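You operate a simulated robot arm through the tools that you are given. There is no shell and no other tool. Be economical: measure what you need, move in short steps, check, and stop when the job is done.

The job below is to be done with a simulated robot arm. You get a single attempt, and the scene is never put back.

JOB
Run the chiller till the cold lamp lights, switch it off and stand the left shoe on top.
Fine: switch off before you open the drawer; shut the drawer again; the other shoe stays in; the hood stays on, the vent as it is.

The check looks at the end state, three seconds after you hand in, the way a careful person would. Anything else that was tipped, shoved, dropped, spilled or broken makes it a failure.

ROBOT AND FRAMES
A 7-joint arm with a fingered hand, fixed in place. Base frame: the origin is at the foot of the arm, x ahead of it, y to its left, z up. Units: m, degrees, N and s.
With the tool pointing down near the work surface it reaches from about 0.3 to 0.74 m from the base axis. Its first joint turns from -166.0 to 166.0 degrees. Payload 4 kg.
The tool frame sits at the grasp point between the pads (the TCP): z along the fingers, y along the line on which they close. The tips reach 0.026 m beyond it. The gripper opens to 0.132 m. The gripper's body begins 0.073 m behind the TCP. The gripper is a hand of 4 fingers: y runs from the thumb to the fingers, the wrist lies at [0, 0, -0.239] in the tool frame, and closing takes about 1.5 s.
Orientation is that of the tool frame in the base frame, as a unit quaternion [w, x, y, z]. With the fingers straight down and closing along the base's y, the tool's x points along the base's -x, its y along +y and its z along -z.

CONTROLS
- The arm moves only by the tool play_rows. Its argument "deltas" is text: rows parted by semicolons, each of 6 numbers parted by spaces: the turn, a rotation vector about the tool's x, y, z in degrees, then the shift along the tool's x, y, z in cm. In form: rx ry rz dx dy dz; .... A call has 1 to 12 rows; each row shifts and turns the commanded pose from where the row before left it, along the tool's axes as they then stand. "jaw" is the finger opening in cm, from 0 to 13.2, set as the call begins (left out, the last holds). Each row takes 0.2 s and may step no farther than 0.05 m and 8.6 degrees from the row before; otherwise, or with a gripper value out of range, the whole call is refused. A pose out of reach is approached as far as the arm can. The call stops where the force on the tool passes 40 N (or 10 N more than at its start, if that is more) or the arm is blocked; 0.2 s more then pass. Each finger travels about 0.072 m/s and halts on what it meets, pressing with about 26 N; the grip force reading is that of the motor and also rises with nothing between the fingers. The clock runs only during rows and for 0.2 s after the last one: add rows that do not move to give the fingers time. The reply holds the time, the measured pose of the TCP, the force on the tool along the base axes, the opening and the grip force, in the units named above and with some noise, with the torque about the TCP (base axes, N m) and any sound that the robot's microphone picked up.
- Cameras (640 x 400 px; columns grow to the right, rows downward): "scene" is fixed at [0.0482, -0.665, 1.4439]; the picture's right is [0.84, -0.54, 0.00], its down [-0.32, -0.50, -0.81] and it looks along [0.44, 0.68, -0.59] (base axes); focal length 331 px, centre (320, 200). "wrist" rides on the gripper at [0.068, 0.002, -0.097] in the tool frame; the picture's right is [-0.03, 1.00, 0.00], its down [-0.82, -0.02, -0.58] and it looks along [-0.58, -0.01, 0.82] (tool axes); focal length 270 px, centre (320, 200). There is no depth. A picture from a camera that has moved, and an enlarged one, comes with that camera's place and axes in the base frame and with its lens. The place of the scene camera against the robot may be out by one fixed shift of up to 0.018 m in any direction.
- snapshot(camera): a new picture of that camera. It takes no simulated time.
- slide_trunk(by): slides the trunk up (or, below 0, down) by that many m; the arm rides with it, the base frame stays. It gives what a move gives, with no picture.
- curl_fingers(finger1, finger2, finger3, thumb_bend): sets how far each is bent, from 0 (flat) to 1 (curled in); at 0.3 the hand is open as for a grip, at 0.7 the pads meet at the TCP. One left out holds its place. A second passes; each finger stops where it meets its share of the squeeze, and holds until it gets a number again. A gripper value or a shape takes the hand back. It gives what a move gives, with no picture; readings hold the bend of each and the force on the fingers (four entries, about 0 where the hand has none), thumb and palm.
- hand_shape(shape): the hand has 4 fingers and takes this shape, open, in about a second: jaw (thumb against the fingers, like two jaws); tri (thumb and two fingers); tip (a fingertip pinch); poke (one finger out to press); point (the index stretched); flat (the hand flat); cup (the hand cupped); fist (a fist). The gripper value then closes the fingers along that shape, each until it touches; the sizes above hold for jaw. It gives what a move gives, with no picture.
- enlarge(camera, box): a new picture of the part [left, top, right, bottom] of that camera's present view, enlarged. It takes no simulated time.
- hand_in(): hands the job in; it is judged then, once.

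Work in short steps. Places have to be worked out from the pictures, the camera data and where the tool is seen: move nearer, look again, correct. Check each grasp and each placing, and mend what went wrong. You have 120 turns and 84 pictures in all, those below and enlarged ones among them. Open the gripper and draw the arm clear of the work before you hand the job in, unless the task says otherwise; then end with one line.

The tools are called after "Request:" as name(argument=value, ...) on one line, values as JSON. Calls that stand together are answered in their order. play_rows: Moves the arm, as the interface text tells. Its arguments: {"type":"object","properties":{"deltas":{"type":"string"},"jaw":{"type":"number"}},"required":["deltas"]} The other tools are called the same way: slide_trunk (by) slides the trunk up or down; hand_shape (shape) gives the hand a shape; curl_fingers (finger1, finger2, finger3, thumb_bend) moves the fingers one by one; snapshot (camera) takes a picture; enlarge (camera, box) takes an enlarged picture of a part of a camera's view; hand_in () hands the job in.

At the start:

```text
time: 0.0
tool_pos: [0.4244, 0.0019, 1.1043]
tool_rot: [0.0, 0.001, 1.0, 0.0]
contact_force: [0.0, 0.2, 0.0]
torque: [0.04, 0.03, 0.01]
finger_gap: 0.132
finger_force: 0.0
shape: jaw
bend: [0.3, 0.3, 0.3, 0.3]
finger forces: [0.0, 0.0, 0.1, 0.0, 0.0, 0.0]
trunk travel left (down, up): [-0.475, 0.115]
```

scene: 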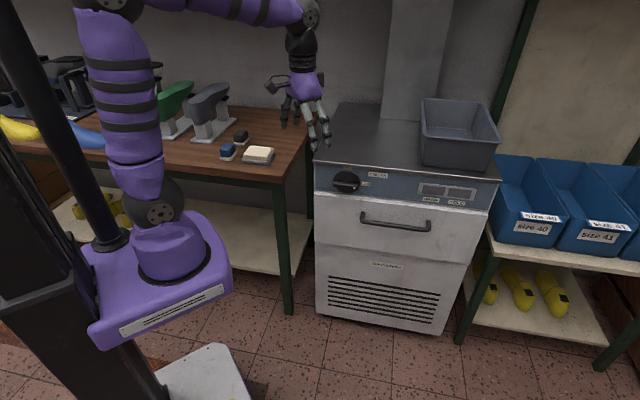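
wrist: 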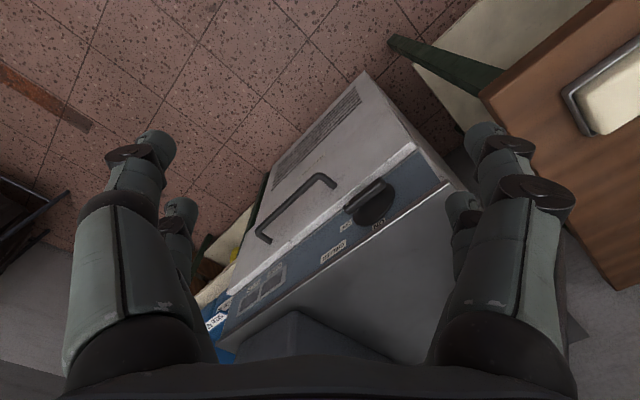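

I start by looking closely at the chiller's panel and the top.

Request:
enlarge(camera="scene", box=[300, 90, 510, 221])

Request:
enlarge(camera="wrist", box=[200, 60, 480, 380])

```text
3.05 times, centred on (405, 156) of scene
camera zoom: at [0.0482, -0.665, 1.4439], right [0.84, -0.54, 0.0], down [-0.32, -0.5, -0.81], along [0.44, 0.68, -0.59], focal length 1009 px, centre (61, 336)
```

zoom: 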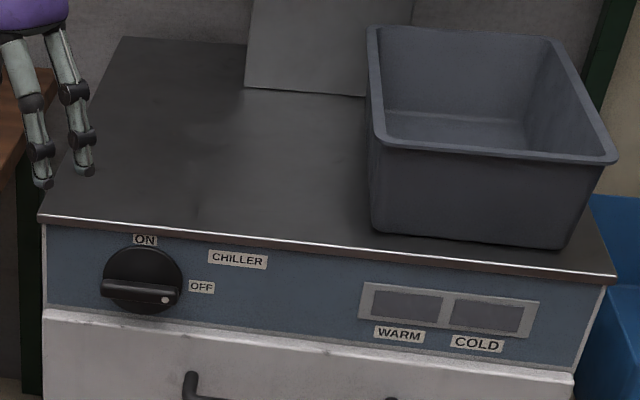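

```text
1.25 times, centred on (340, 220) of wrist
camera zoom: at [0.3564, 0.0037, 1.201], right [0.03, 1.0, 0.0], down [0.82, -0.02, 0.58], along [0.58, -0.01, -0.82], focal length 338 px, centre (295, 175)
```

zoom: 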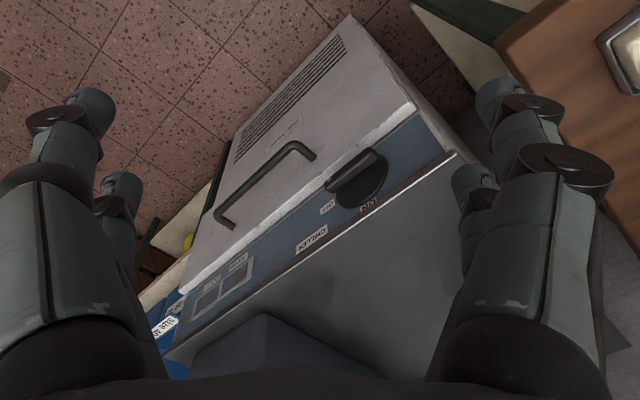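

Triangulating both views puts the knob near (0.65, 0.09, 0.80), with the chiller front facing about (-0.7, -0.7). The pointer is on OFF (right) and ON is up. I yaw the hand to face the panel, then pitch it to horizontal.

Request:
play_rows(deltas="0 0 -7.5 0 0 0;0 0 -7.5 0 0 0;0 0 -7.5 0 0 0;0 0 -7.5 0 0 0;0 0 -7.5 0 0 0;0 0 -7.5 0 0 0")

Request:
play_rows(deltas="0 -8.18 0 -1.7 0 0;0 -8.18 0 -1.7 0 0;0 -8.18 0 -1.7 0 0;0 -8.18 0 -1.7 0 0;0 -8.18 0 -1.7 0 0;0 -8.18 0 -1.7 0 0;0 -8.18 0 -1.7 0 0;0 -8.18 0 -1.7 0 0;0 -8.18 0 -1.7 0 0;0 -8.18 0 -1.7 0 0;0 -8.18 0 -1.7 0 0")

Request:
snapshot(camera="scene")

Request:
snapshot(camera="wrist")

```text
time: 1.4
tool_pos: [0.424, 0.0008, 1.1036]
tool_rot: [-0.001, -0.384, 0.923, 0.0]
contact_force: [-0.7, 0.2, 0.6]
torque: [0.0, 0.0, 0.04]
finger_gap: 0.132
finger_force: 0.0
shape: jaw
bend: [0.3, 0.3, 0.3, 0.3]
finger forces: [0.0, 0.0, 0.1, 0.1, 0.1, 0.0]
trunk travel left (down, up): [-0.475, 0.115]
```

```text
time: 3.8
tool_pos: [0.5158, 0.0901, 1.2137]
tool_rot: [0.654, -0.27, 0.653, 0.272]
contact_force: [0.5, 0.2, -0.3]
torque: [-0.02, 0.03, -0.02]
finger_gap: 0.1323
finger_force: 0.2
shape: jaw
bend: [0.3, 0.3, 0.3, 0.3]
finger forces: [0.0, 0.1, 0.0, 0.1, 0.0, 0.1]
trunk travel left (down, up): [-0.475, 0.115]
```

```text
79 pictures are left
```

scene: 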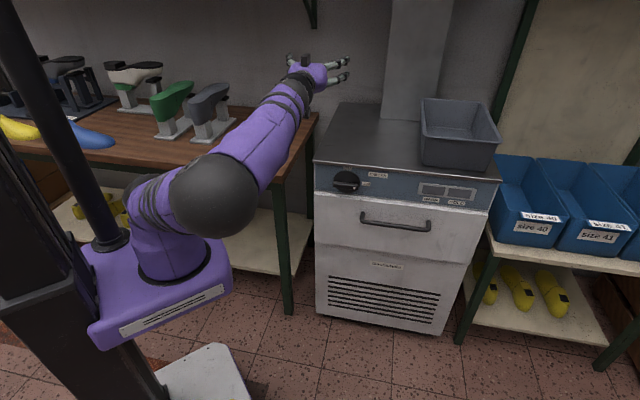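

```text
78 pictures are left
camera wrist: at [0.4467, 0.0236, 1.1443], right [-0.71, 0.71, 0.03], down [-0.39, -0.42, 0.81], along [0.59, 0.57, 0.58], focal length 270 px, centre (320, 200)
```

wrist: 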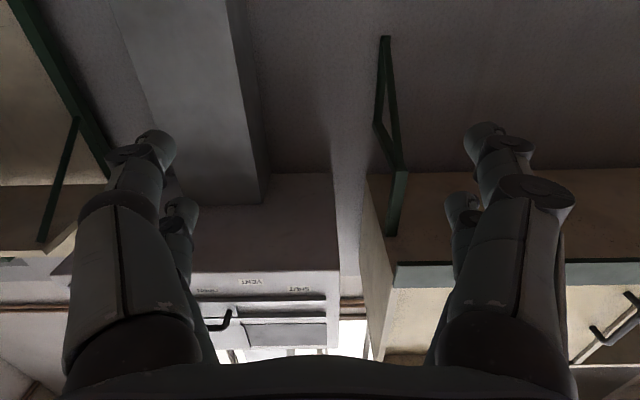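

The hand is horizontal, about 0.1 m in front of the panel plane; the overhead hood box is out of the way. I descend in front of the panel and twist +90° about the tool axis so the fingers close vertically.

Request:
play_rows(deltas="0 0 0 4 0 -0.3;0 0 0 4 0 -0.3;0 0 0 4 0 -0.3;0 0 0 4 0 -0.3;0 0 0 4 0 -0.3;0 0 0 4 0 -0.3;0 0 0 4 0 -0.3;0 0 0 4 0 -0.3;0 0 0 3 0 0;0 0 0 3 0 0", jaw=7)

Request:
play_rows(deltas="0 0 8.2 0 0 0;0 0 8.2 0 0 0;0 0 8.2 0 0 0;0 0 8.2 0 0 0;0 0 8.2 0 0 0;0 0 8.2 0 0 0;0 0 8.2 0 0 0;0 0 8.2 0 0 0;0 0 8.2 0 0 0;0 0 8.2 0 0 0;0 0 8 0 0 0")

Request:
snapshot(camera="scene")

Request:
snapshot(camera="wrist")

```text
time: 6.0
tool_pos: [0.4956, 0.0751, 0.8347]
tool_rot: [0.654, -0.27, 0.654, 0.27]
contact_force: [0.2, 0.8, 0.1]
torque: [-0.05, -0.02, 0.0]
finger_gap: 0.0706
finger_force: 0.2
shape: jaw
bend: [0.72, 0.72, 0.72, 0.7]
finger forces: [0.0, 0.0, 0.0, 0.0, 0.1, 0.0]
trunk travel left (down, up): [-0.475, 0.115]
```

```text
time: 8.4
tool_pos: [0.4987, 0.0749, 0.8353]
tool_rot: [0.27, 0.271, 0.653, 0.654]
contact_force: [-0.3, 0.8, -0.2]
torque: [0.04, -0.01, 0.0]
finger_gap: 0.0704
finger_force: 0.0
shape: jaw
bend: [0.72, 0.72, 0.72, 0.7]
finger forces: [0.0, 0.0, 0.1, 0.0, 0.1, 0.0]
trunk travel left (down, up): [-0.475, 0.115]
```

```text
77 pictures are left
```

scene: 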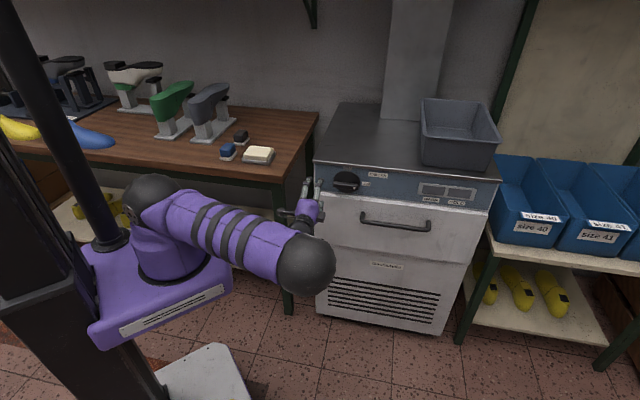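

```text
76 pictures are left
camera wrist: at [0.3813, 0.0554, 0.8361], right [0.02, -0.02, 1.0], down [0.17, -0.99, -0.02], along [0.99, 0.17, -0.02], focal length 270 px, centre (320, 200)
```

wrist: 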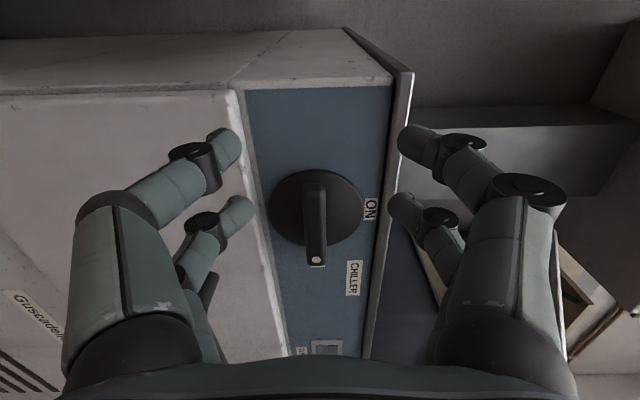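

The wrist view shows the knob with its bar horizontal; it computes to about (0.632, 0.083, 0.826), i.e. 9 cm to the right, 1 cm below and 10 cm ahead of the TCP. I shift sideways first and check.

Request:
play_rows(deltas="0 0 0 -3 -0.3 0;0 0 0 -3 -0.3 0;0 0 0 -2.5 -0.3 0")

Request:
snapshot(camera="wrist")

Request:
enlarge(camera="scene", box=[280, 130, 440, 230])

```text
time: 9.2
tool_pos: [0.5595, 0.0156, 0.8264]
tool_rot: [0.27, 0.271, 0.653, 0.653]
contact_force: [0.1, -0.3, 0.2]
torque: [0.01, 0.03, -0.01]
finger_gap: 0.0708
finger_force: 0.1
shape: jaw
bend: [0.72, 0.72, 0.72, 0.7]
finger forces: [0.0, 0.0, 0.1, 0.0, 0.0, 0.1]
trunk travel left (down, up): [-0.475, 0.115]
```

```text
75 pictures are left
camera wrist: at [0.4432, -0.0031, 0.8278], right [0.02, -0.02, 1.0], down [0.17, -0.99, -0.02], along [0.99, 0.17, -0.02], focal length 270 px, centre (320, 200)
```

wrist: 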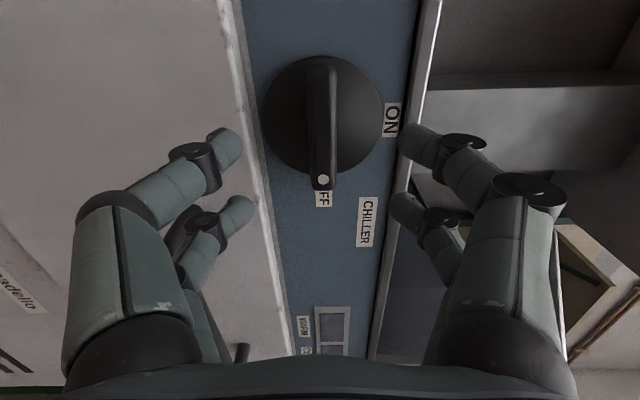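

```text
4.00 times, centred on (360, 180) of scene
camera zoom: at [0.0482, -0.665, 1.4439], right [0.84, -0.54, 0.0], down [-0.32, -0.5, -0.81], along [0.44, 0.68, -0.59], focal length 1324 px, centre (160, 280)
```

zoom: 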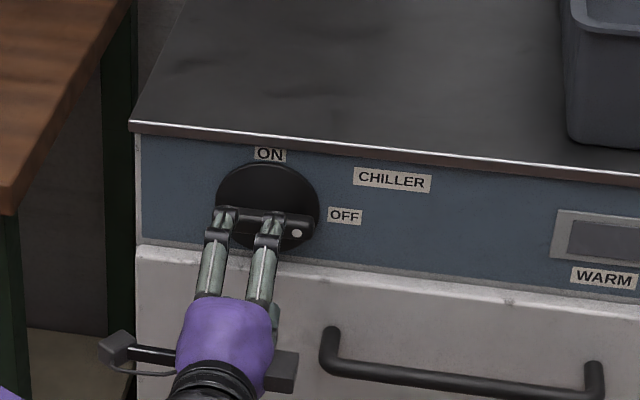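

Triangulating the ON label gives a panel plane 0.102 m ahead of the TCP, with the knob axis straight ahead. I advance 6 cm and look before closing.

Request:
play_rows(deltas="0 0 0 0 0 2;0 0 0 0 0 2;0 0 0 0 0 2")

Request:
snapshot(camera="wrist")

Request:
enlarge(camera="scene", box=[300, 130, 420, 205])

```text
time: 10.0
tool_pos: [0.6022, 0.0558, 0.8269]
tool_rot: [0.27, 0.271, 0.653, 0.653]
contact_force: [-0.3, -0.2, 0.2]
torque: [0.03, 0.02, 0.0]
finger_gap: 0.07
finger_force: 0.0
shape: jaw
bend: [0.72, 0.72, 0.72, 0.7]
finger forces: [0.1, 0.0, 0.1, 0.0, 0.0, 0.1]
trunk travel left (down, up): [-0.475, 0.115]
```

```text
73 pictures are left
camera wrist: at [0.4853, 0.0363, 0.8279], right [0.02, -0.02, 1.0], down [0.17, -0.99, -0.02], along [0.99, 0.17, -0.01], focal length 270 px, centre (320, 200)
```

wrist: 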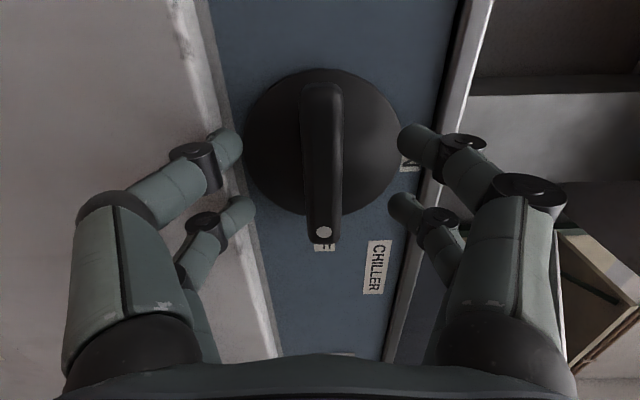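

```text
5.33 times, centred on (360, 168) of scene
camera zoom: at [0.0482, -0.665, 1.4439], right [0.84, -0.54, 0.0], down [-0.32, -0.5, -0.81], along [0.44, 0.68, -0.59], focal length 1766 px, centre (107, 373)
```

zoom: 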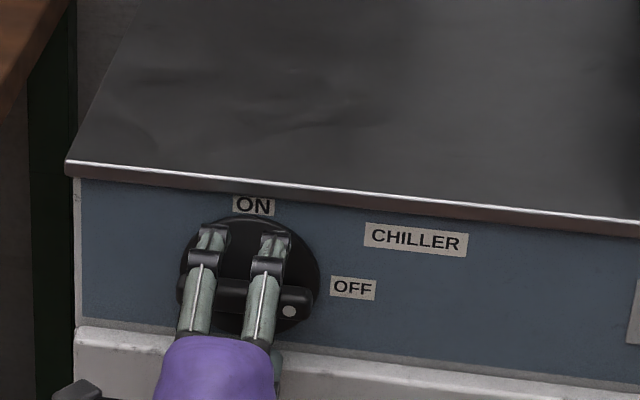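

The fingers straddle the bar, with tips about 6 mm off the disc. I close on the bar.

Request:
play_rows(deltas="0 0 0 0 0 0;0 0 0 0 0 0;0 0 0 0 0 0;0 0 0 0 0 0;0 0 0 0 0 0;0 0 0 0 0 0", jaw=0)

Request:
snapshot(camera="wrist")

```text
time: 11.4
tool_pos: [0.6012, 0.0562, 0.8264]
tool_rot: [0.27, 0.27, 0.653, 0.654]
contact_force: [5.2, 3.5, 0.0]
torque: [0.03, 0.03, 0.0]
finger_gap: 0.0128
finger_force: 26.5
shape: jaw
bend: [0.72, 0.72, 0.72, 0.7]
finger forces: [23.1, 23.3, 22.8, 0.1, 23.3, 0.1]
trunk travel left (down, up): [-0.475, 0.115]
```

```text
71 pictures are left
camera wrist: at [0.4854, 0.0366, 0.8277], right [0.02, -0.02, 1.0], down [0.17, -0.99, -0.02], along [0.99, 0.17, -0.02], focal length 270 px, centre (320, 200)
```

wrist: 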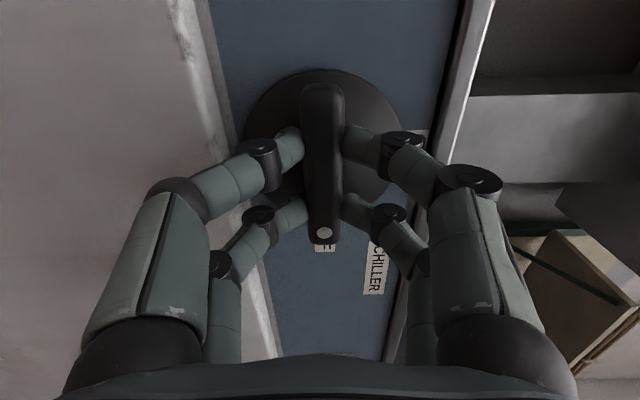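

The bar is gripped (gap 1.3 cm, 26 N). I turn it counter-clockwise (negative about the tool axis) by 45° first and check for side forces.

Request:
play_rows(deltas="0 0 -7.5 0 0 0;0 0 -7.5 0 0 0;0 0 -7.5 0 0 0;0 0 -7.5 0 0 0;0 0 -7.5 0 0 0;0 0 -7.5 0 0 0")

Request:
snapshot(camera="wrist")

Request:
enlarge(camera="scene", box=[300, 130, 420, 205])

```text
time: 12.8
tool_pos: [0.6021, 0.0544, 0.8268]
tool_rot: [0.503, 0.0, 0.707, 0.498]
contact_force: [18.4, -5.9, 15.4]
torque: [0.22, -0.06, -0.26]
finger_gap: 0.0121
finger_force: 26.0
shape: jaw
bend: [0.72, 0.72, 0.72, 0.7]
finger forces: [24.0, 23.9, 23.6, 0.1, 24.7, 0.0]
trunk travel left (down, up): [-0.475, 0.115]
```

```text
70 pictures are left
camera wrist: at [0.4991, 0.0232, 0.7789], right [-0.49, 0.49, 0.72], down [0.01, -0.83, 0.56], along [0.87, 0.28, 0.4], focal length 270 px, centre (320, 200)
```

wrist: 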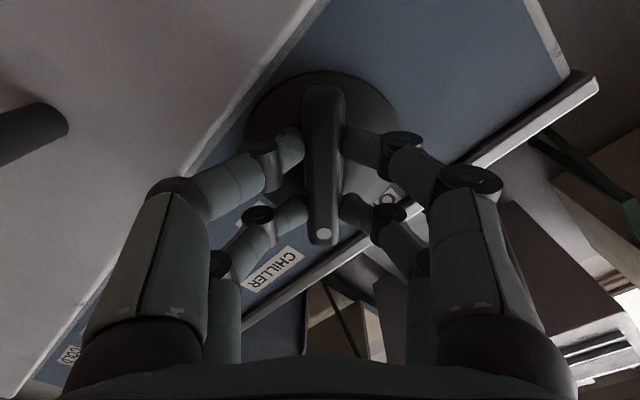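

```text
5.33 times, centred on (360, 168) of scene
camera zoom: at [0.0482, -0.665, 1.4439], right [0.84, -0.54, 0.0], down [-0.32, -0.5, -0.81], along [0.44, 0.68, -0.59], focal length 1766 px, centre (107, 373)
```

zoom: 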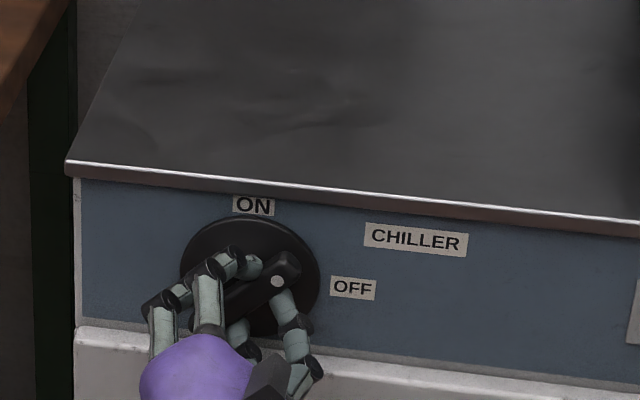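

The knob follows; the reaction pushes the tool up and to the right, so I add small shifts that way as I turn on.

Request:
play_rows(deltas="0 0 0 -0.2 0 0;0 0 -7.5 -0.1 0 0;0 0 -7.5 0 0 0")

```text
time: 13.6
tool_pos: [0.6016, 0.0559, 0.8271]
tool_rot: [0.56, -0.093, 0.702, 0.431]
contact_force: [13.3, -2.1, 8.0]
torque: [0.08, -0.04, -0.2]
finger_gap: 0.0122
finger_force: 25.9
shape: jaw
bend: [0.72, 0.72, 0.72, 0.7]
finger forces: [22.9, 22.8, 25.4, 0.0, 26.0, 0.0]
trunk travel left (down, up): [-0.475, 0.115]
```

Force is falling. I continue the remaining 30°.

Request:
play_rows(deltas="0 0 -7.5 -0.1 0 0;0 0 -7.5 0 -0.1 0;0 0 -7.5 0 -0.1 0;0 0 -7.5 0 0 0")

Request:
enlarge(camera="scene", box=[300, 130, 500, 255])

```text
time: 14.6
tool_pos: [0.6013, 0.0545, 0.8285]
tool_rot: [0.653, -0.273, 0.653, 0.27]
contact_force: [3.8, 10.7, 5.7]
torque: [0.08, 0.0, 0.03]
finger_gap: 0.0121
finger_force: 25.8
shape: jaw
bend: [0.72, 0.72, 0.72, 0.7]
finger forces: [25.1, 25.5, 22.7, 0.0, 23.0, 0.0]
trunk travel left (down, up): [-0.475, 0.115]
```

```text
3.20 times, centred on (400, 192) of scene
camera zoom: at [0.0482, -0.665, 1.4439], right [0.84, -0.54, 0.0], down [-0.32, -0.5, -0.81], along [0.44, 0.68, -0.59], focal length 1060 px, centre (64, 224)
```

zoom: 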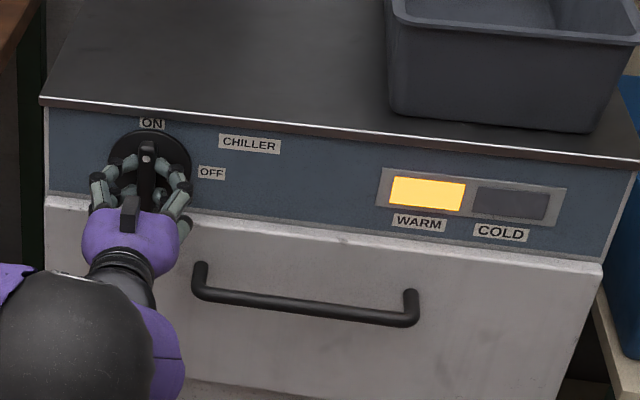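

The pointer is at ON and WARM is lit. I wait, holding the knob, for COLD.

Request:
play_rows(deltas="0 0 0 0 0 0;0 0 0 0 0 0;0 0 0 0 0 0;0 0 0 0 0 0;0 0 0 0 0 0;0 0 0 0 0 0;0 0 0 0 0 0;0 0 0 0 0 0;0 0 0 0 0 0;0 0 0 0 0 0;0 0 0 0 0 0;0 0 0 0 0 0")

Request:
play_rows(deltas="0 0 0 0 0 0;0 0 0 0 0 0;0 0 0 0 0 0;0 0 0 0 0 0;0 0 0 0 0 0;0 0 0 0 0 0;0 0 0 0 0 0;0 0 0 0 0 0;0 0 0 0 0 0;0 0 0 0 0 0;0 0 0 0 0 0;0 0 0 0 0 0")

Request:
enlarge(camera="scene", box=[300, 130, 500, 255])

```text
time: 17.2
tool_pos: [0.6027, 0.0551, 0.8285]
tool_rot: [0.653, -0.271, 0.653, 0.272]
contact_force: [-1.2, 14.2, 3.8]
torque: [0.03, 0.0, 0.27]
finger_gap: 0.0116
finger_force: 25.9
shape: jaw
bend: [0.72, 0.72, 0.72, 0.7]
finger forces: [27.5, 27.7, 21.9, 0.0, 21.6, 0.0]
trunk travel left (down, up): [-0.475, 0.115]
```

```text
time: 19.8
tool_pos: [0.602, 0.0539, 0.8282]
tool_rot: [0.653, -0.271, 0.654, 0.27]
contact_force: [0.1, 17.0, 2.4]
torque: [0.05, -0.02, 0.3]
finger_gap: 0.0115
finger_force: 26.2
shape: jaw
bend: [0.72, 0.72, 0.72, 0.7]
finger forces: [26.9, 27.0, 21.5, 0.0, 21.4, 0.0]
trunk travel left (down, up): [-0.475, 0.115]
```

```text
3.20 times, centred on (400, 192) of scene
camera zoom: at [0.0482, -0.665, 1.4439], right [0.84, -0.54, 0.0], down [-0.32, -0.5, -0.81], along [0.44, 0.68, -0.59], focal length 1060 px, centre (64, 224)
```

zoom: 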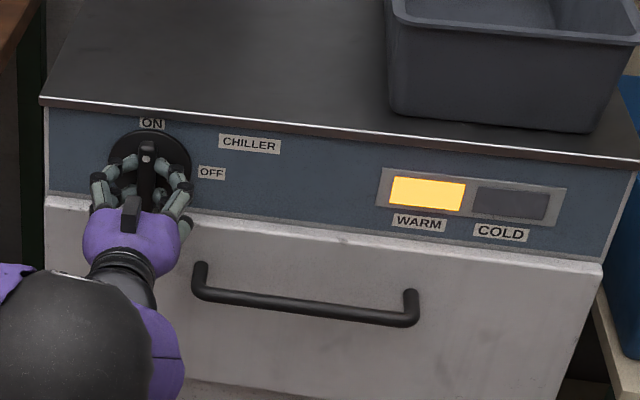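

Still WARM; I wait longer (several calls).

Request:
play_rows(deltas="0 0 0 0 0 0;0 0 0 0 0 0;0 0 0 0 0 0;0 0 0 0 0 0;0 0 0 0 0 0;0 0 0 0 0 0;0 0 0 0 0 0;0 0 0 0 0 0;0 0 0 0 0 0;0 0 0 0 0 0;0 0 0 0 0 0;0 0 0 0 0 0")

Request:
play_rows(deltas="0 0 0 0 0 0;0 0 0 0 0 0;0 0 0 0 0 0;0 0 0 0 0 0;0 0 0 0 0 0;0 0 0 0 0 0;0 0 0 0 0 0;0 0 0 0 0 0;0 0 0 0 0 0;0 0 0 0 0 0;0 0 0 0 0 0;0 0 0 0 0 0")

Request:
enlarge(camera="scene", box=[300, 130, 500, 255])

```text
time: 22.4
tool_pos: [0.6029, 0.055, 0.8286]
tool_rot: [0.653, -0.271, 0.653, 0.271]
contact_force: [0.2, 10.3, 2.8]
torque: [0.03, -0.01, 0.23]
finger_gap: 0.0112
finger_force: 26.0
shape: jaw
bend: [0.72, 0.72, 0.72, 0.7]
finger forces: [26.2, 26.3, 22.7, 0.1, 22.8, 0.1]
trunk travel left (down, up): [-0.475, 0.115]
```

```text
time: 25.0
tool_pos: [0.6038, 0.0537, 0.8287]
tool_rot: [0.653, -0.271, 0.653, 0.271]
contact_force: [-0.8, 12.0, 3.1]
torque: [0.03, -0.02, 0.23]
finger_gap: 0.0115
finger_force: 25.8
shape: jaw
bend: [0.72, 0.72, 0.72, 0.7]
finger forces: [26.5, 26.5, 22.5, 0.0, 22.5, 0.0]
trunk travel left (down, up): [-0.475, 0.115]
```

```text
3.20 times, centred on (400, 192) of scene
camera zoom: at [0.0482, -0.665, 1.4439], right [0.84, -0.54, 0.0], down [-0.32, -0.5, -0.81], along [0.44, 0.68, -0.59], focal length 1060 px, centre (64, 224)
```

zoom: 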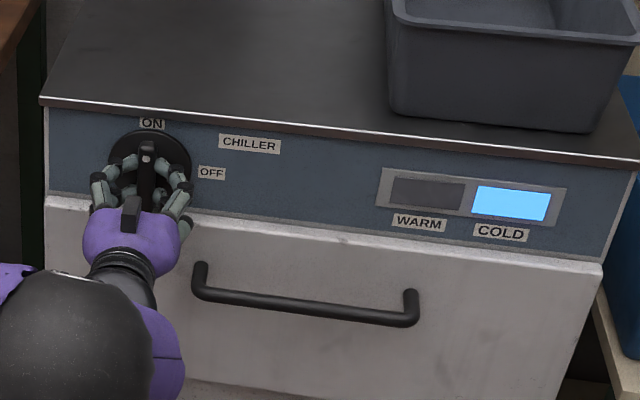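

COLD is lit. I turn the knob back clockwise to OFF, reversing the small shifts.

Request:
play_rows(deltas="0 0 7.5 0 0 0;0 0 7.5 0 0.1 0;0 0 7.5 0 0.1 0;0 0 7.5 0.1 0 0;0 0 7.5 0 0 0;0 0 7.5 0.1 0 0;0 0 7.5 0.1 0 0;0 0 7.5 0.1 0 0")

Request:
play_rows(deltas="0 0 7.5 0 0 0;0 0 7.5 0 0 0;0 0 7.5 0 0 0;0 0 7.5 0 0 0;0 0 0 0 0 0")

Request:
enlarge(camera="scene", box=[300, 130, 500, 255])

```text
time: 26.8
tool_pos: [0.6021, 0.0546, 0.827]
tool_rot: [0.431, 0.093, 0.7, 0.562]
contact_force: [19.5, 1.2, 3.9]
torque: [0.03, -0.04, -0.19]
finger_gap: 0.011
finger_force: 26.2
shape: jaw
bend: [0.72, 0.72, 0.71, 0.7]
finger forces: [23.4, 23.4, 23.9, 0.0, 25.4, 0.0]
trunk travel left (down, up): [-0.475, 0.115]
```

```text
time: 28.0
tool_pos: [0.6012, 0.0557, 0.8256]
tool_rot: [0.269, 0.271, 0.653, 0.653]
contact_force: [21.6, -0.1, 5.3]
torque: [0.11, -0.02, -0.31]
finger_gap: 0.011
finger_force: 26.1
shape: jaw
bend: [0.72, 0.72, 0.71, 0.7]
finger forces: [25.3, 24.7, 22.5, 0.0, 22.5, 0.0]
trunk travel left (down, up): [-0.475, 0.115]
```

```text
3.20 times, centred on (400, 192) of scene
camera zoom: at [0.0482, -0.665, 1.4439], right [0.84, -0.54, 0.0], down [-0.32, -0.5, -0.81], along [0.44, 0.68, -0.59], focal length 1060 px, centre (64, 224)
```

zoom: 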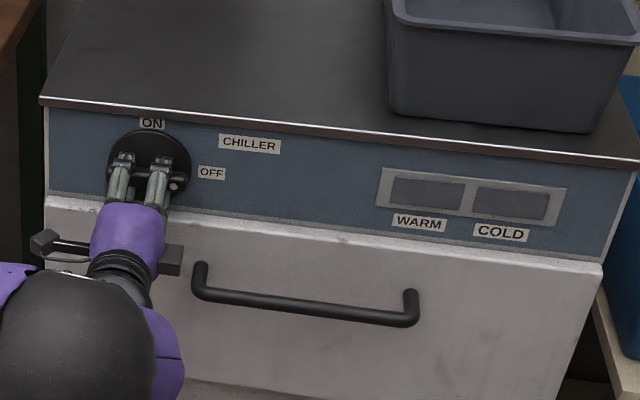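

The chiller is off and both lamps are dark. I release, back out 10 cm, and look toward the handle.

Request:
play_rows(deltas="0 0 0 0 0 0;0 0 0 0 0 0;0 0 0 0 0 0;0 0 0 0 0 0;0 0 0 0 0 0;0 0 0 0 0 -2.5;0 0 0 0 0 -2.5;0 0 0 0 0 -2.5;0 0 0 0 0 -2.5", jaw=7)

Request:
play_rows(deltas="0 0 0 -4 -3.5 0;0 0 0 -4 -3.5 0;0 0 0 -4 -3.5 0;0 0 0 -2.5 -3 0")

Request:
snapshot(camera="wrist")

Request:
snapshot(camera="scene")

```text
time: 30.0
tool_pos: [0.5319, -0.0142, 0.8234]
tool_rot: [0.27, 0.272, 0.654, 0.653]
contact_force: [-0.2, 0.0, -0.1]
torque: [-0.01, 0.01, -0.02]
finger_gap: 0.0695
finger_force: 0.0
shape: jaw
bend: [0.72, 0.72, 0.72, 0.7]
finger forces: [0.1, 0.0, 0.1, 0.0, 0.0, 0.0]
trunk travel left (down, up): [-0.475, 0.115]
```

```text
refused: row 1 steps farther than a row can; nothing moved
```

```text
64 pictures are left
camera wrist: at [0.4144, -0.0346, 0.8255], right [0.02, -0.02, 1.0], down [0.17, -0.99, -0.02], along [0.99, 0.17, -0.01], focal length 270 px, centre (320, 200)
```

wrist: 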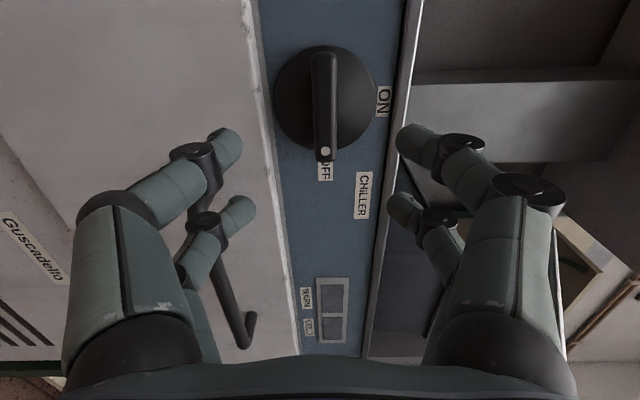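

```text
63 pictures are left
```

scene: 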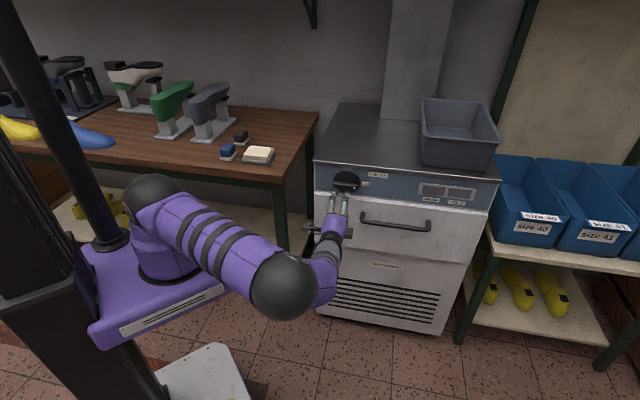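

I redo that move in smaller steps, down-right to face the drawer handle from about 10 cm.

Request:
play_rows(deltas="0 0 0 -3 -2.8 0;0 0 0 -3 -2.8 0;0 0 0 -3 -2.8 0;0 0 0 -3 -2.8 0;0 0 0 -3 -2.8 0;0 0 0 -3 0 0")

Request:
snapshot(camera="wrist")

Request:
enlarge(camera="scene", box=[300, 160, 500, 285])

```text
time: 31.4
tool_pos: [0.6425, -0.1309, 0.7774]
tool_rot: [0.27, 0.271, 0.655, 0.652]
contact_force: [0.7, -0.4, 0.0]
torque: [0.02, -0.01, -0.02]
finger_gap: 0.0695
finger_force: 0.1
shape: jaw
bend: [0.72, 0.72, 0.72, 0.7]
finger forces: [0.0, 0.1, 0.1, 0.0, 0.0, 0.0]
out of reach, approached as far as the arm can: row 3, 4, 5, 6
trunk travel left (down, up): [-0.475, 0.115]
```

```text
62 pictures are left
camera wrist: at [0.5265, -0.1521, 0.7787], right [0.02, -0.02, 1.0], down [0.17, -0.99, -0.02], along [0.99, 0.17, -0.02], focal length 270 px, centre (320, 200)
```

wrist: 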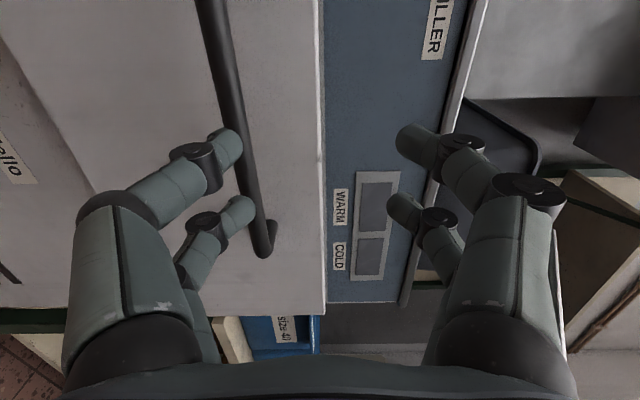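

```text
3.20 times, centred on (400, 222) of scene
camera zoom: at [0.0482, -0.665, 1.4439], right [0.84, -0.54, 0.0], down [-0.32, -0.5, -0.81], along [0.44, 0.68, -0.59], focal length 1060 px, centre (64, 128)
```

zoom: 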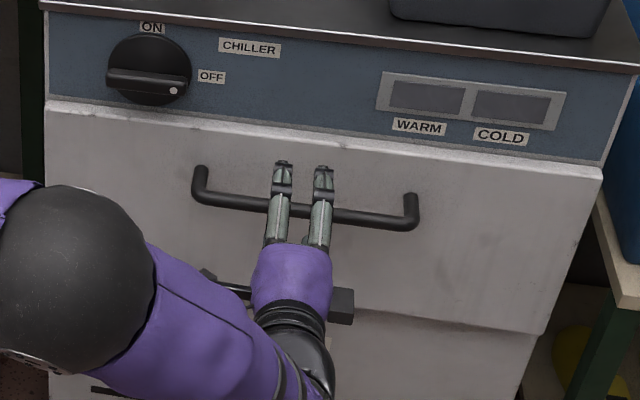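

The arm ran out of reach downward at z 0.777, so the trunk should come down. The handle bar computes to z ≈ 0.715, about 8 cm ahead. I slide the trunk down 0.1 m.

Request:
slide_trunk(by=-0.1)

Request:
snapshot(camera="wrist")

Request:
snapshot(camera="scene")

```text
time: 32.7
tool_pos: [0.6425, -0.1314, 0.676]
tool_rot: [0.27, 0.271, 0.655, 0.652]
contact_force: [-0.1, 0.3, 0.2]
torque: [-0.04, -0.01, 0.02]
finger_gap: 0.0694
finger_force: 0.1
shape: jaw
bend: [0.72, 0.72, 0.72, 0.7]
finger forces: [0.0, 0.1, 0.1, 0.0, 0.1, 0.0]
trunk travel left (down, up): [-0.375, 0.215]
```

```text
60 pictures are left
camera wrist: at [0.5264, -0.151, 0.6782], right [0.02, -0.02, 1.0], down [0.17, -0.99, -0.02], along [0.99, 0.17, -0.02], focal length 270 px, centre (320, 200)
```

wrist: 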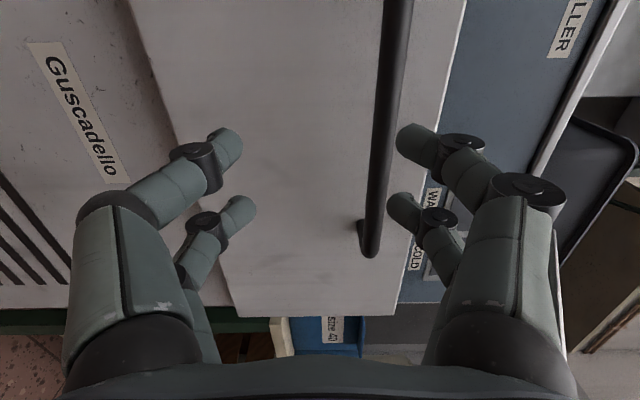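

```text
59 pictures are left
```

scene: 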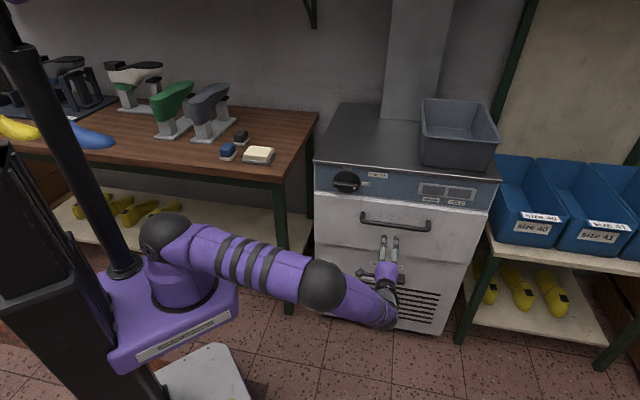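

The two wrist views triangulate the handle at z 0.720, n 0.4465, centred laterally on the TCP. I raise 4.4 cm to straddle it and check.

Request:
play_rows(deltas="0 0 0 0 2.2 0;0 0 0 0 2.2 0")

```text
time: 33.3
tool_pos: [0.6416, -0.1339, 0.72]
tool_rot: [0.27, 0.272, 0.654, 0.652]
contact_force: [-0.1, 0.3, 0.0]
torque: [0.0, 0.0, -0.03]
finger_gap: 0.0693
finger_force: 0.1
shape: jaw
bend: [0.72, 0.72, 0.72, 0.7]
finger forces: [0.0, 0.0, 0.0, 0.1, 0.1, 0.1]
trunk travel left (down, up): [-0.375, 0.215]
```

Good height. Advance 8.7 cm to put the bar at the pads, then close.

Request:
play_rows(deltas="0 0 0 0 0 3;0 0 0 0 0 3;0 0 0 0 0 2.7")

Request:
snapshot(camera="wrist")

```text
time: 34.1
tool_pos: [0.7054, -0.0674, 0.7184]
tool_rot: [0.27, 0.271, 0.654, 0.652]
contact_force: [0.0, -0.5, -0.4]
torque: [-0.02, -0.04, 0.0]
finger_gap: 0.0697
finger_force: 0.0
shape: jaw
bend: [0.72, 0.72, 0.72, 0.7]
finger forces: [0.0, 0.0, 0.0, 0.0, 0.0, 0.1]
trunk travel left (down, up): [-0.375, 0.215]
```

```text
58 pictures are left
camera wrist: at [0.5885, -0.0875, 0.7199], right [0.02, -0.02, 1.0], down [0.17, -0.99, -0.02], along [0.99, 0.17, -0.02], focal length 270 px, centre (320, 200)
```

wrist: 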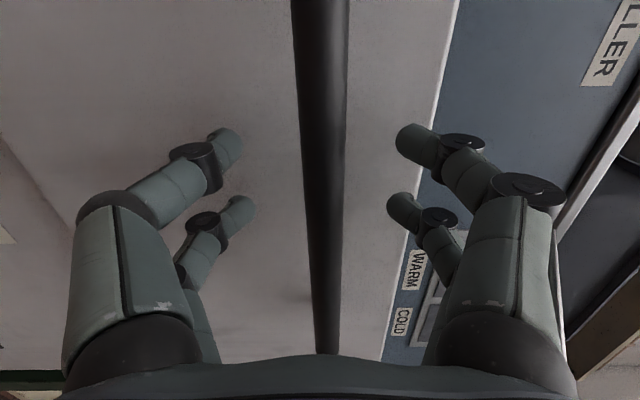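

The bar lies centred between the fingers. Closing.

Request:
play_rows(deltas="0 0 0 0 0 0;0 0 0 0 0 0;0 0 0 0 0 0;0 0 0 0 0 0;0 0 0 0 0 0;0 0 0 0 0 0", jaw=0)

Request:
play_rows(deltas="0 0 0 0 0 -2;0 0 0 0 0 -2;0 0 0 0 0 -2;0 0 0 0 0 -2")

Request:
snapshot(camera="scene")

```text
time: 35.5
tool_pos: [0.7033, -0.0689, 0.7192]
tool_rot: [0.27, 0.271, 0.654, 0.653]
contact_force: [0.4, -0.2, -0.5]
torque: [-0.03, -0.02, -0.03]
finger_gap: 0.0001
finger_force: 25.7
shape: jaw
bend: [0.62, 0.63, 0.63, 0.7]
finger forces: [0.0, 0.0, 0.0, 0.0, 0.4, 0.0]
trunk travel left (down, up): [-0.375, 0.215]
```

```text
time: 36.5
tool_pos: [0.6474, -0.1285, 0.7191]
tool_rot: [0.271, 0.272, 0.654, 0.652]
contact_force: [-1.4, 0.7, -5.3]
torque: [-0.03, -0.02, 0.03]
finger_gap: 0.0001
finger_force: 26.0
shape: jaw
bend: [0.62, 0.63, 0.63, 0.7]
finger forces: [0.1, 0.0, 0.0, 0.1, 0.1, 0.0]
trunk travel left (down, up): [-0.375, 0.215]
```

```text
57 pictures are left
```

scene: 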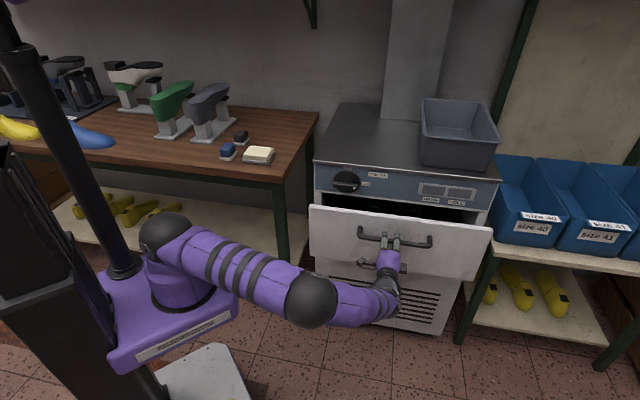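

The fingers hooked behind the bar and the drawer came out 8 cm. I continue pulling.

Request:
play_rows(deltas="0 0 0 0 0 -2;0 0 0 0 0 -2;0 0 0 0 0 -2;0 0 0 0 0 -2;0 0 0 0 0 -2;0 0 0 0 0 -2;0 0 0 0 0 -2")

Request:
snapshot(camera="scene")

```text
time: 38.1
tool_pos: [0.5475, -0.2265, 0.7205]
tool_rot: [0.27, 0.271, 0.654, 0.652]
contact_force: [-0.9, 0.5, -4.6]
torque: [-0.06, -0.01, 0.0]
finger_gap: 0.0
finger_force: 26.2
shape: jaw
bend: [0.63, 0.63, 0.63, 0.7]
finger forces: [0.1, 0.0, 0.0, 0.0, 0.3, 0.0]
trunk travel left (down, up): [-0.375, 0.215]
```

```text
56 pictures are left
```

scene: 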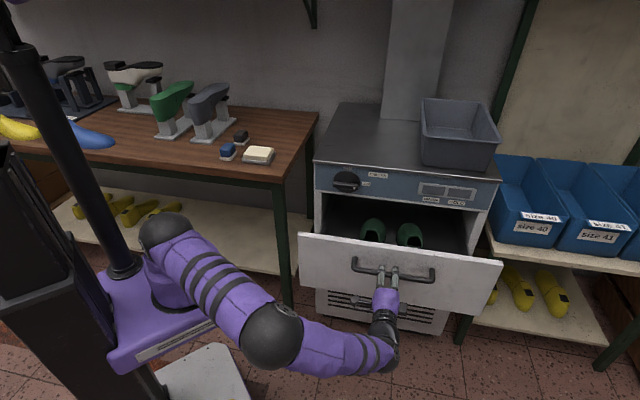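

Two green shoes are showing. I pull further, watching for the end stop.

Request:
play_rows(deltas="0 0 0 0 0 -2;0 0 0 0 0 -2;0 0 0 0 0 -2;0 0 0 0 0 -2;0 0 0 0 0 -1.5")

Request:
snapshot(camera="scene")

```text
time: 39.3
tool_pos: [0.4789, -0.2946, 0.7205]
tool_rot: [0.27, 0.272, 0.654, 0.652]
contact_force: [0.0, -1.0, -4.8]
torque: [-0.07, -0.05, 0.01]
finger_gap: 0.0
finger_force: 25.3
shape: jaw
bend: [0.63, 0.63, 0.63, 0.7]
finger forces: [0.1, 0.0, 0.1, 0.1, 0.3, 0.0]
trunk travel left (down, up): [-0.375, 0.215]
```

```text
55 pictures are left
```

scene: 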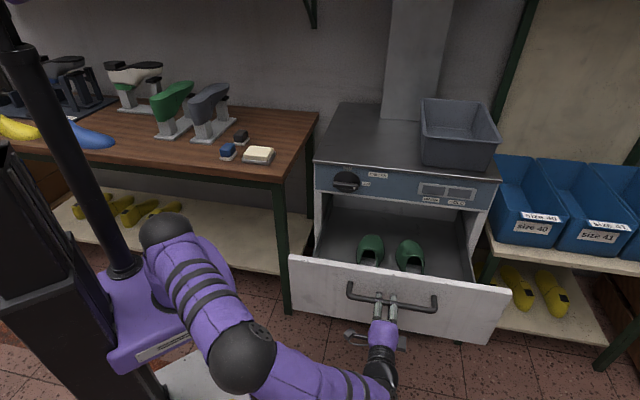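

Request:
enlarge(camera="scene", box=[310, 205, 490, 317])

```text
3.56 times, centred on (400, 261) of scene
camera zoom: at [0.0482, -0.665, 1.4439], right [0.84, -0.54, 0.0], down [-0.32, -0.5, -0.81], along [0.44, 0.68, -0.59], focal length 1177 px, centre (36, -17)
```

zoom: 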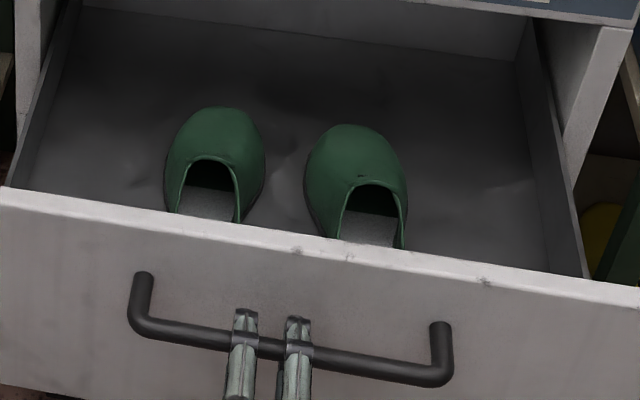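

The drawer is open enough to get above the shoes (toes toward the back). I release the handle, back off, and rise to inspect from above.

Request:
play_rows(deltas="0 0 0 0 0 0;0 0 0 0 0 0;0 0 0 0 0 0;0 0 0 0 0 0;0 0 0 0 0 0;0 0 0 0 0 0;0 0 0 0 0 -2;0 0 0 0 0 -2;0 0 0 0 0 -2;0 0 0 0 0 -2", jaw=7)

Request:
slide_trunk(by=0.31)

Request:
snapshot(camera="scene")

```text
time: 41.5
tool_pos: [0.4233, -0.3491, 0.7221]
tool_rot: [0.27, 0.271, 0.654, 0.652]
contact_force: [0.4, -0.5, -0.9]
torque: [-0.03, 0.03, 0.0]
finger_gap: 0.0692
finger_force: 0.1
shape: jaw
bend: [0.72, 0.72, 0.72, 0.7]
finger forces: [0.0, 0.1, 0.0, 0.0, 0.0, 0.1]
trunk travel left (down, up): [-0.375, 0.215]
```

```text
time: 43.8
tool_pos: [0.4235, -0.3472, 0.9364]
tool_rot: [0.271, 0.271, 0.654, 0.652]
contact_force: [-0.2, 0.7, 1.0]
torque: [-0.01, 0.03, 0.0]
finger_gap: 0.0693
finger_force: 0.0
shape: jaw
bend: [0.72, 0.72, 0.72, 0.7]
finger forces: [0.1, 0.0, 0.0, 0.1, 0.0, 0.1]
out of reach, approached as far as the arm can: row 1
trunk travel left (down, up): [-0.59, 0.0]
```

```text
53 pictures are left
```

scene: 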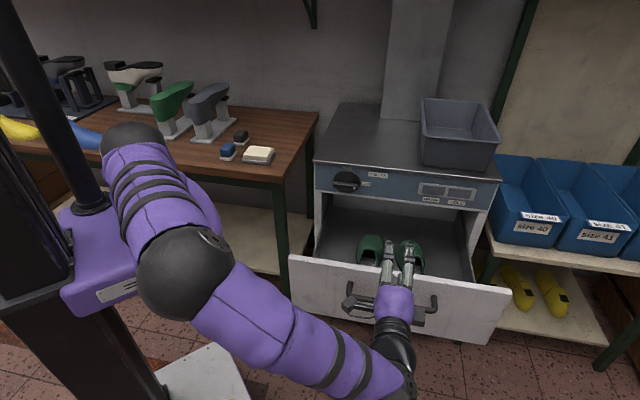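

Now I untwist and pitch the hand to point down, then move over the drawer.

Request:
play_rows(deltas="0 0 -8.2 0 0 0;0 0 -8.2 0 0 0;0 0 -8.2 0 0 0;0 0 -8.2 0 0 0;0 0 -8.2 0 0 0;0 0 -8.2 0 0 0;0 0 -8.2 0 0 0;0 0 -8.2 0 0 0;0 0 -8.2 0 0 0;0 0 -8.2 0 0 0;0 0 -8 0 0 0", jaw=13.2)

Request:
play_rows(deltas="0 8.18 0 -1 0 0;0 8.18 0 -1 0 0;0 8.18 0 -1 0 0;0 8.18 0 -1 0 0;0 8.18 0 -1 0 0;0 8.18 0 -1 0 0;0 8.18 0 -1 0 0;0 8.18 0 -1 0 0;0 8.18 0 -1 0 0;0 8.18 0 -1 0 0;0 8.18 0 -1 0 0")

Request:
snapshot(camera="wrist")

```text
time: 46.2
tool_pos: [0.4245, -0.3487, 0.9356]
tool_rot: [0.653, -0.272, 0.654, 0.268]
contact_force: [-0.1, 0.1, 1.1]
torque: [-0.02, 0.01, 0.03]
finger_gap: 0.1316
finger_force: 0.3
shape: jaw
bend: [0.3, 0.3, 0.3, 0.3]
finger forces: [0.0, 0.1, 0.1, 0.1, 0.1, 0.0]
trunk travel left (down, up): [-0.59, 0.0]
```

```text
time: 48.6
tool_pos: [0.419, -0.2594, 1.0288]
tool_rot: [0.205, -0.368, 0.905, 0.066]
contact_force: [0.0, 0.4, -0.1]
torque: [0.01, -0.04, -0.03]
finger_gap: 0.1319
finger_force: 0.1
shape: jaw
bend: [0.3, 0.3, 0.3, 0.3]
finger forces: [0.1, 0.1, 0.0, 0.1, 0.1, 0.1]
out of reach, approached as far as the arm can: row 7, 8, 9, 10, 11
trunk travel left (down, up): [-0.59, 0.0]
```

```text
52 pictures are left
camera wrist: at [0.342, -0.3271, 1.0876], right [-0.68, 0.74, -0.02], down [0.35, 0.35, 0.87], along [0.65, 0.58, -0.5], focal length 270 px, centre (320, 200)
```

wrist: 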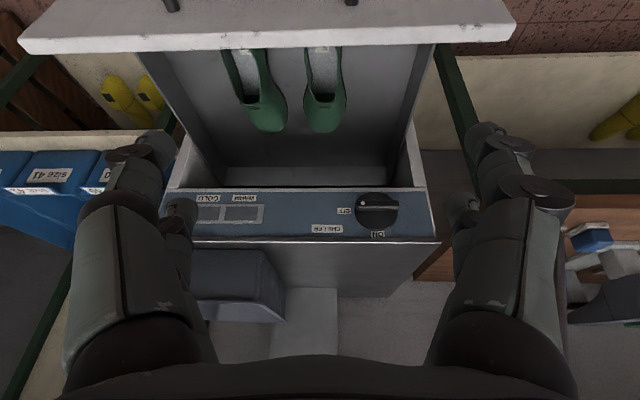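

The wrist camera sees into the drawer. I enlarge the shoes to tell left from right.

Request:
enlarge(camera="wrist", box=[200, 30, 380, 142])

```text
3.56 times, centred on (290, 86) of wrist
camera zoom: at [0.342, -0.3271, 1.0876], right [-0.68, 0.74, -0.02], down [0.35, 0.35, 0.87], along [0.65, 0.58, -0.5], focal length 961 px, centre (427, 605)
```

zoom: 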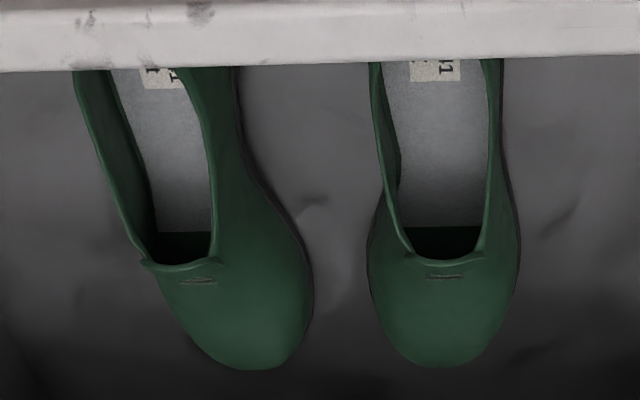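

Request:
snapshot(camera="scene")

```text
50 pictures are left
```

scene: 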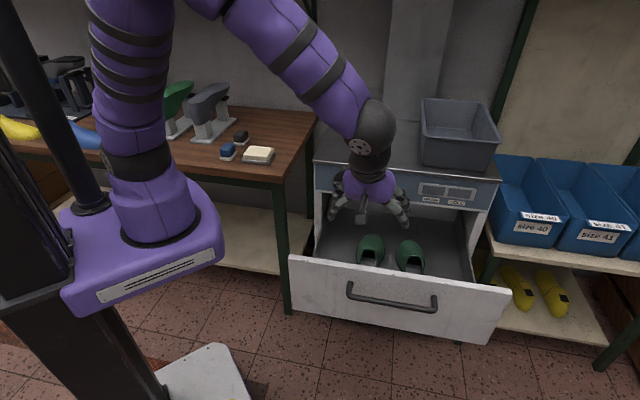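

The arm has flipped into an elbow-up posture that suits pointing down. I let it settle and see if the pose converges.

Request:
play_rows(deltas="0 0 0 0 0 0;0 0 0 0 0 0;0 0 0 0 0 0")

```text
time: 49.4
tool_pos: [0.4199, -0.2571, 1.0291]
tool_rot: [0.206, -0.368, 0.904, 0.065]
contact_force: [0.5, 0.0, 0.0]
torque: [-0.04, 0.05, -0.01]
finger_gap: 0.1319
finger_force: 0.1
shape: jaw
bend: [0.3, 0.3, 0.3, 0.3]
finger forces: [0.1, 0.0, 0.0, 0.0, 0.0, 0.1]
trunk travel left (down, up): [-0.59, 0.0]
```

Request:
play_rows(deltas="0 8.2 0 -2 0 0;0 8.2 0 -2 0 0;0 8.2 0 -2 0 0;0 0 0 -2 0 0")

Request:
snapshot(camera="wrist")

```text
time: 50.4
tool_pos: [0.4031, -0.1846, 1.0655]
tool_rot: [0.151, -0.37, 0.916, 0.028]
contact_force: [-0.1, -0.1, 0.0]
torque: [-0.04, 0.03, 0.03]
finger_gap: 0.1319
finger_force: 0.1
shape: jaw
bend: [0.3, 0.3, 0.3, 0.3]
finger forces: [0.1, 0.0, 0.0, 0.0, 0.0, 0.0]
out of reach, approached as far as the arm can: row 1, 2, 3
trunk travel left (down, up): [-0.59, 0.0]
```

```text
49 pictures are left
camera wrist: at [0.3294, -0.244, 1.1369], right [-0.67, 0.74, -0.05], down [0.42, 0.44, 0.79], along [0.61, 0.51, -0.6], focal length 270 px, centre (320, 200)
```

wrist: 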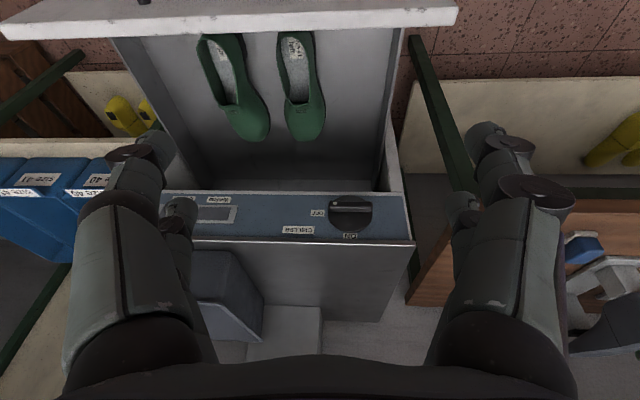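

Request:
enlarge(camera="wrist", box=[180, 20, 350, 150])

```text
3.08 times, centred on (265, 85) of wrist
camera zoom: at [0.3294, -0.244, 1.1369], right [-0.67, 0.74, -0.05], down [0.42, 0.44, 0.79], along [0.61, 0.51, -0.6], focal length 832 px, centre (489, 554)
```

zoom: 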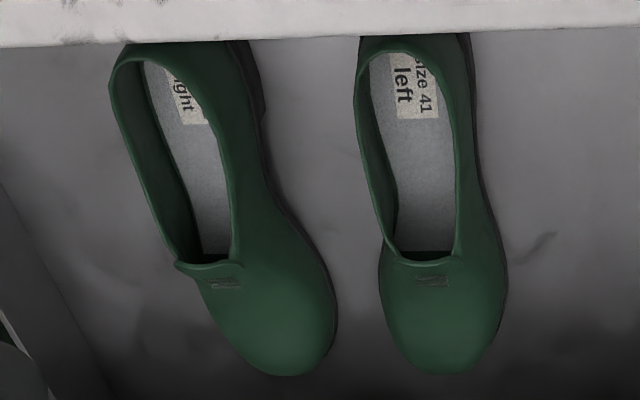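

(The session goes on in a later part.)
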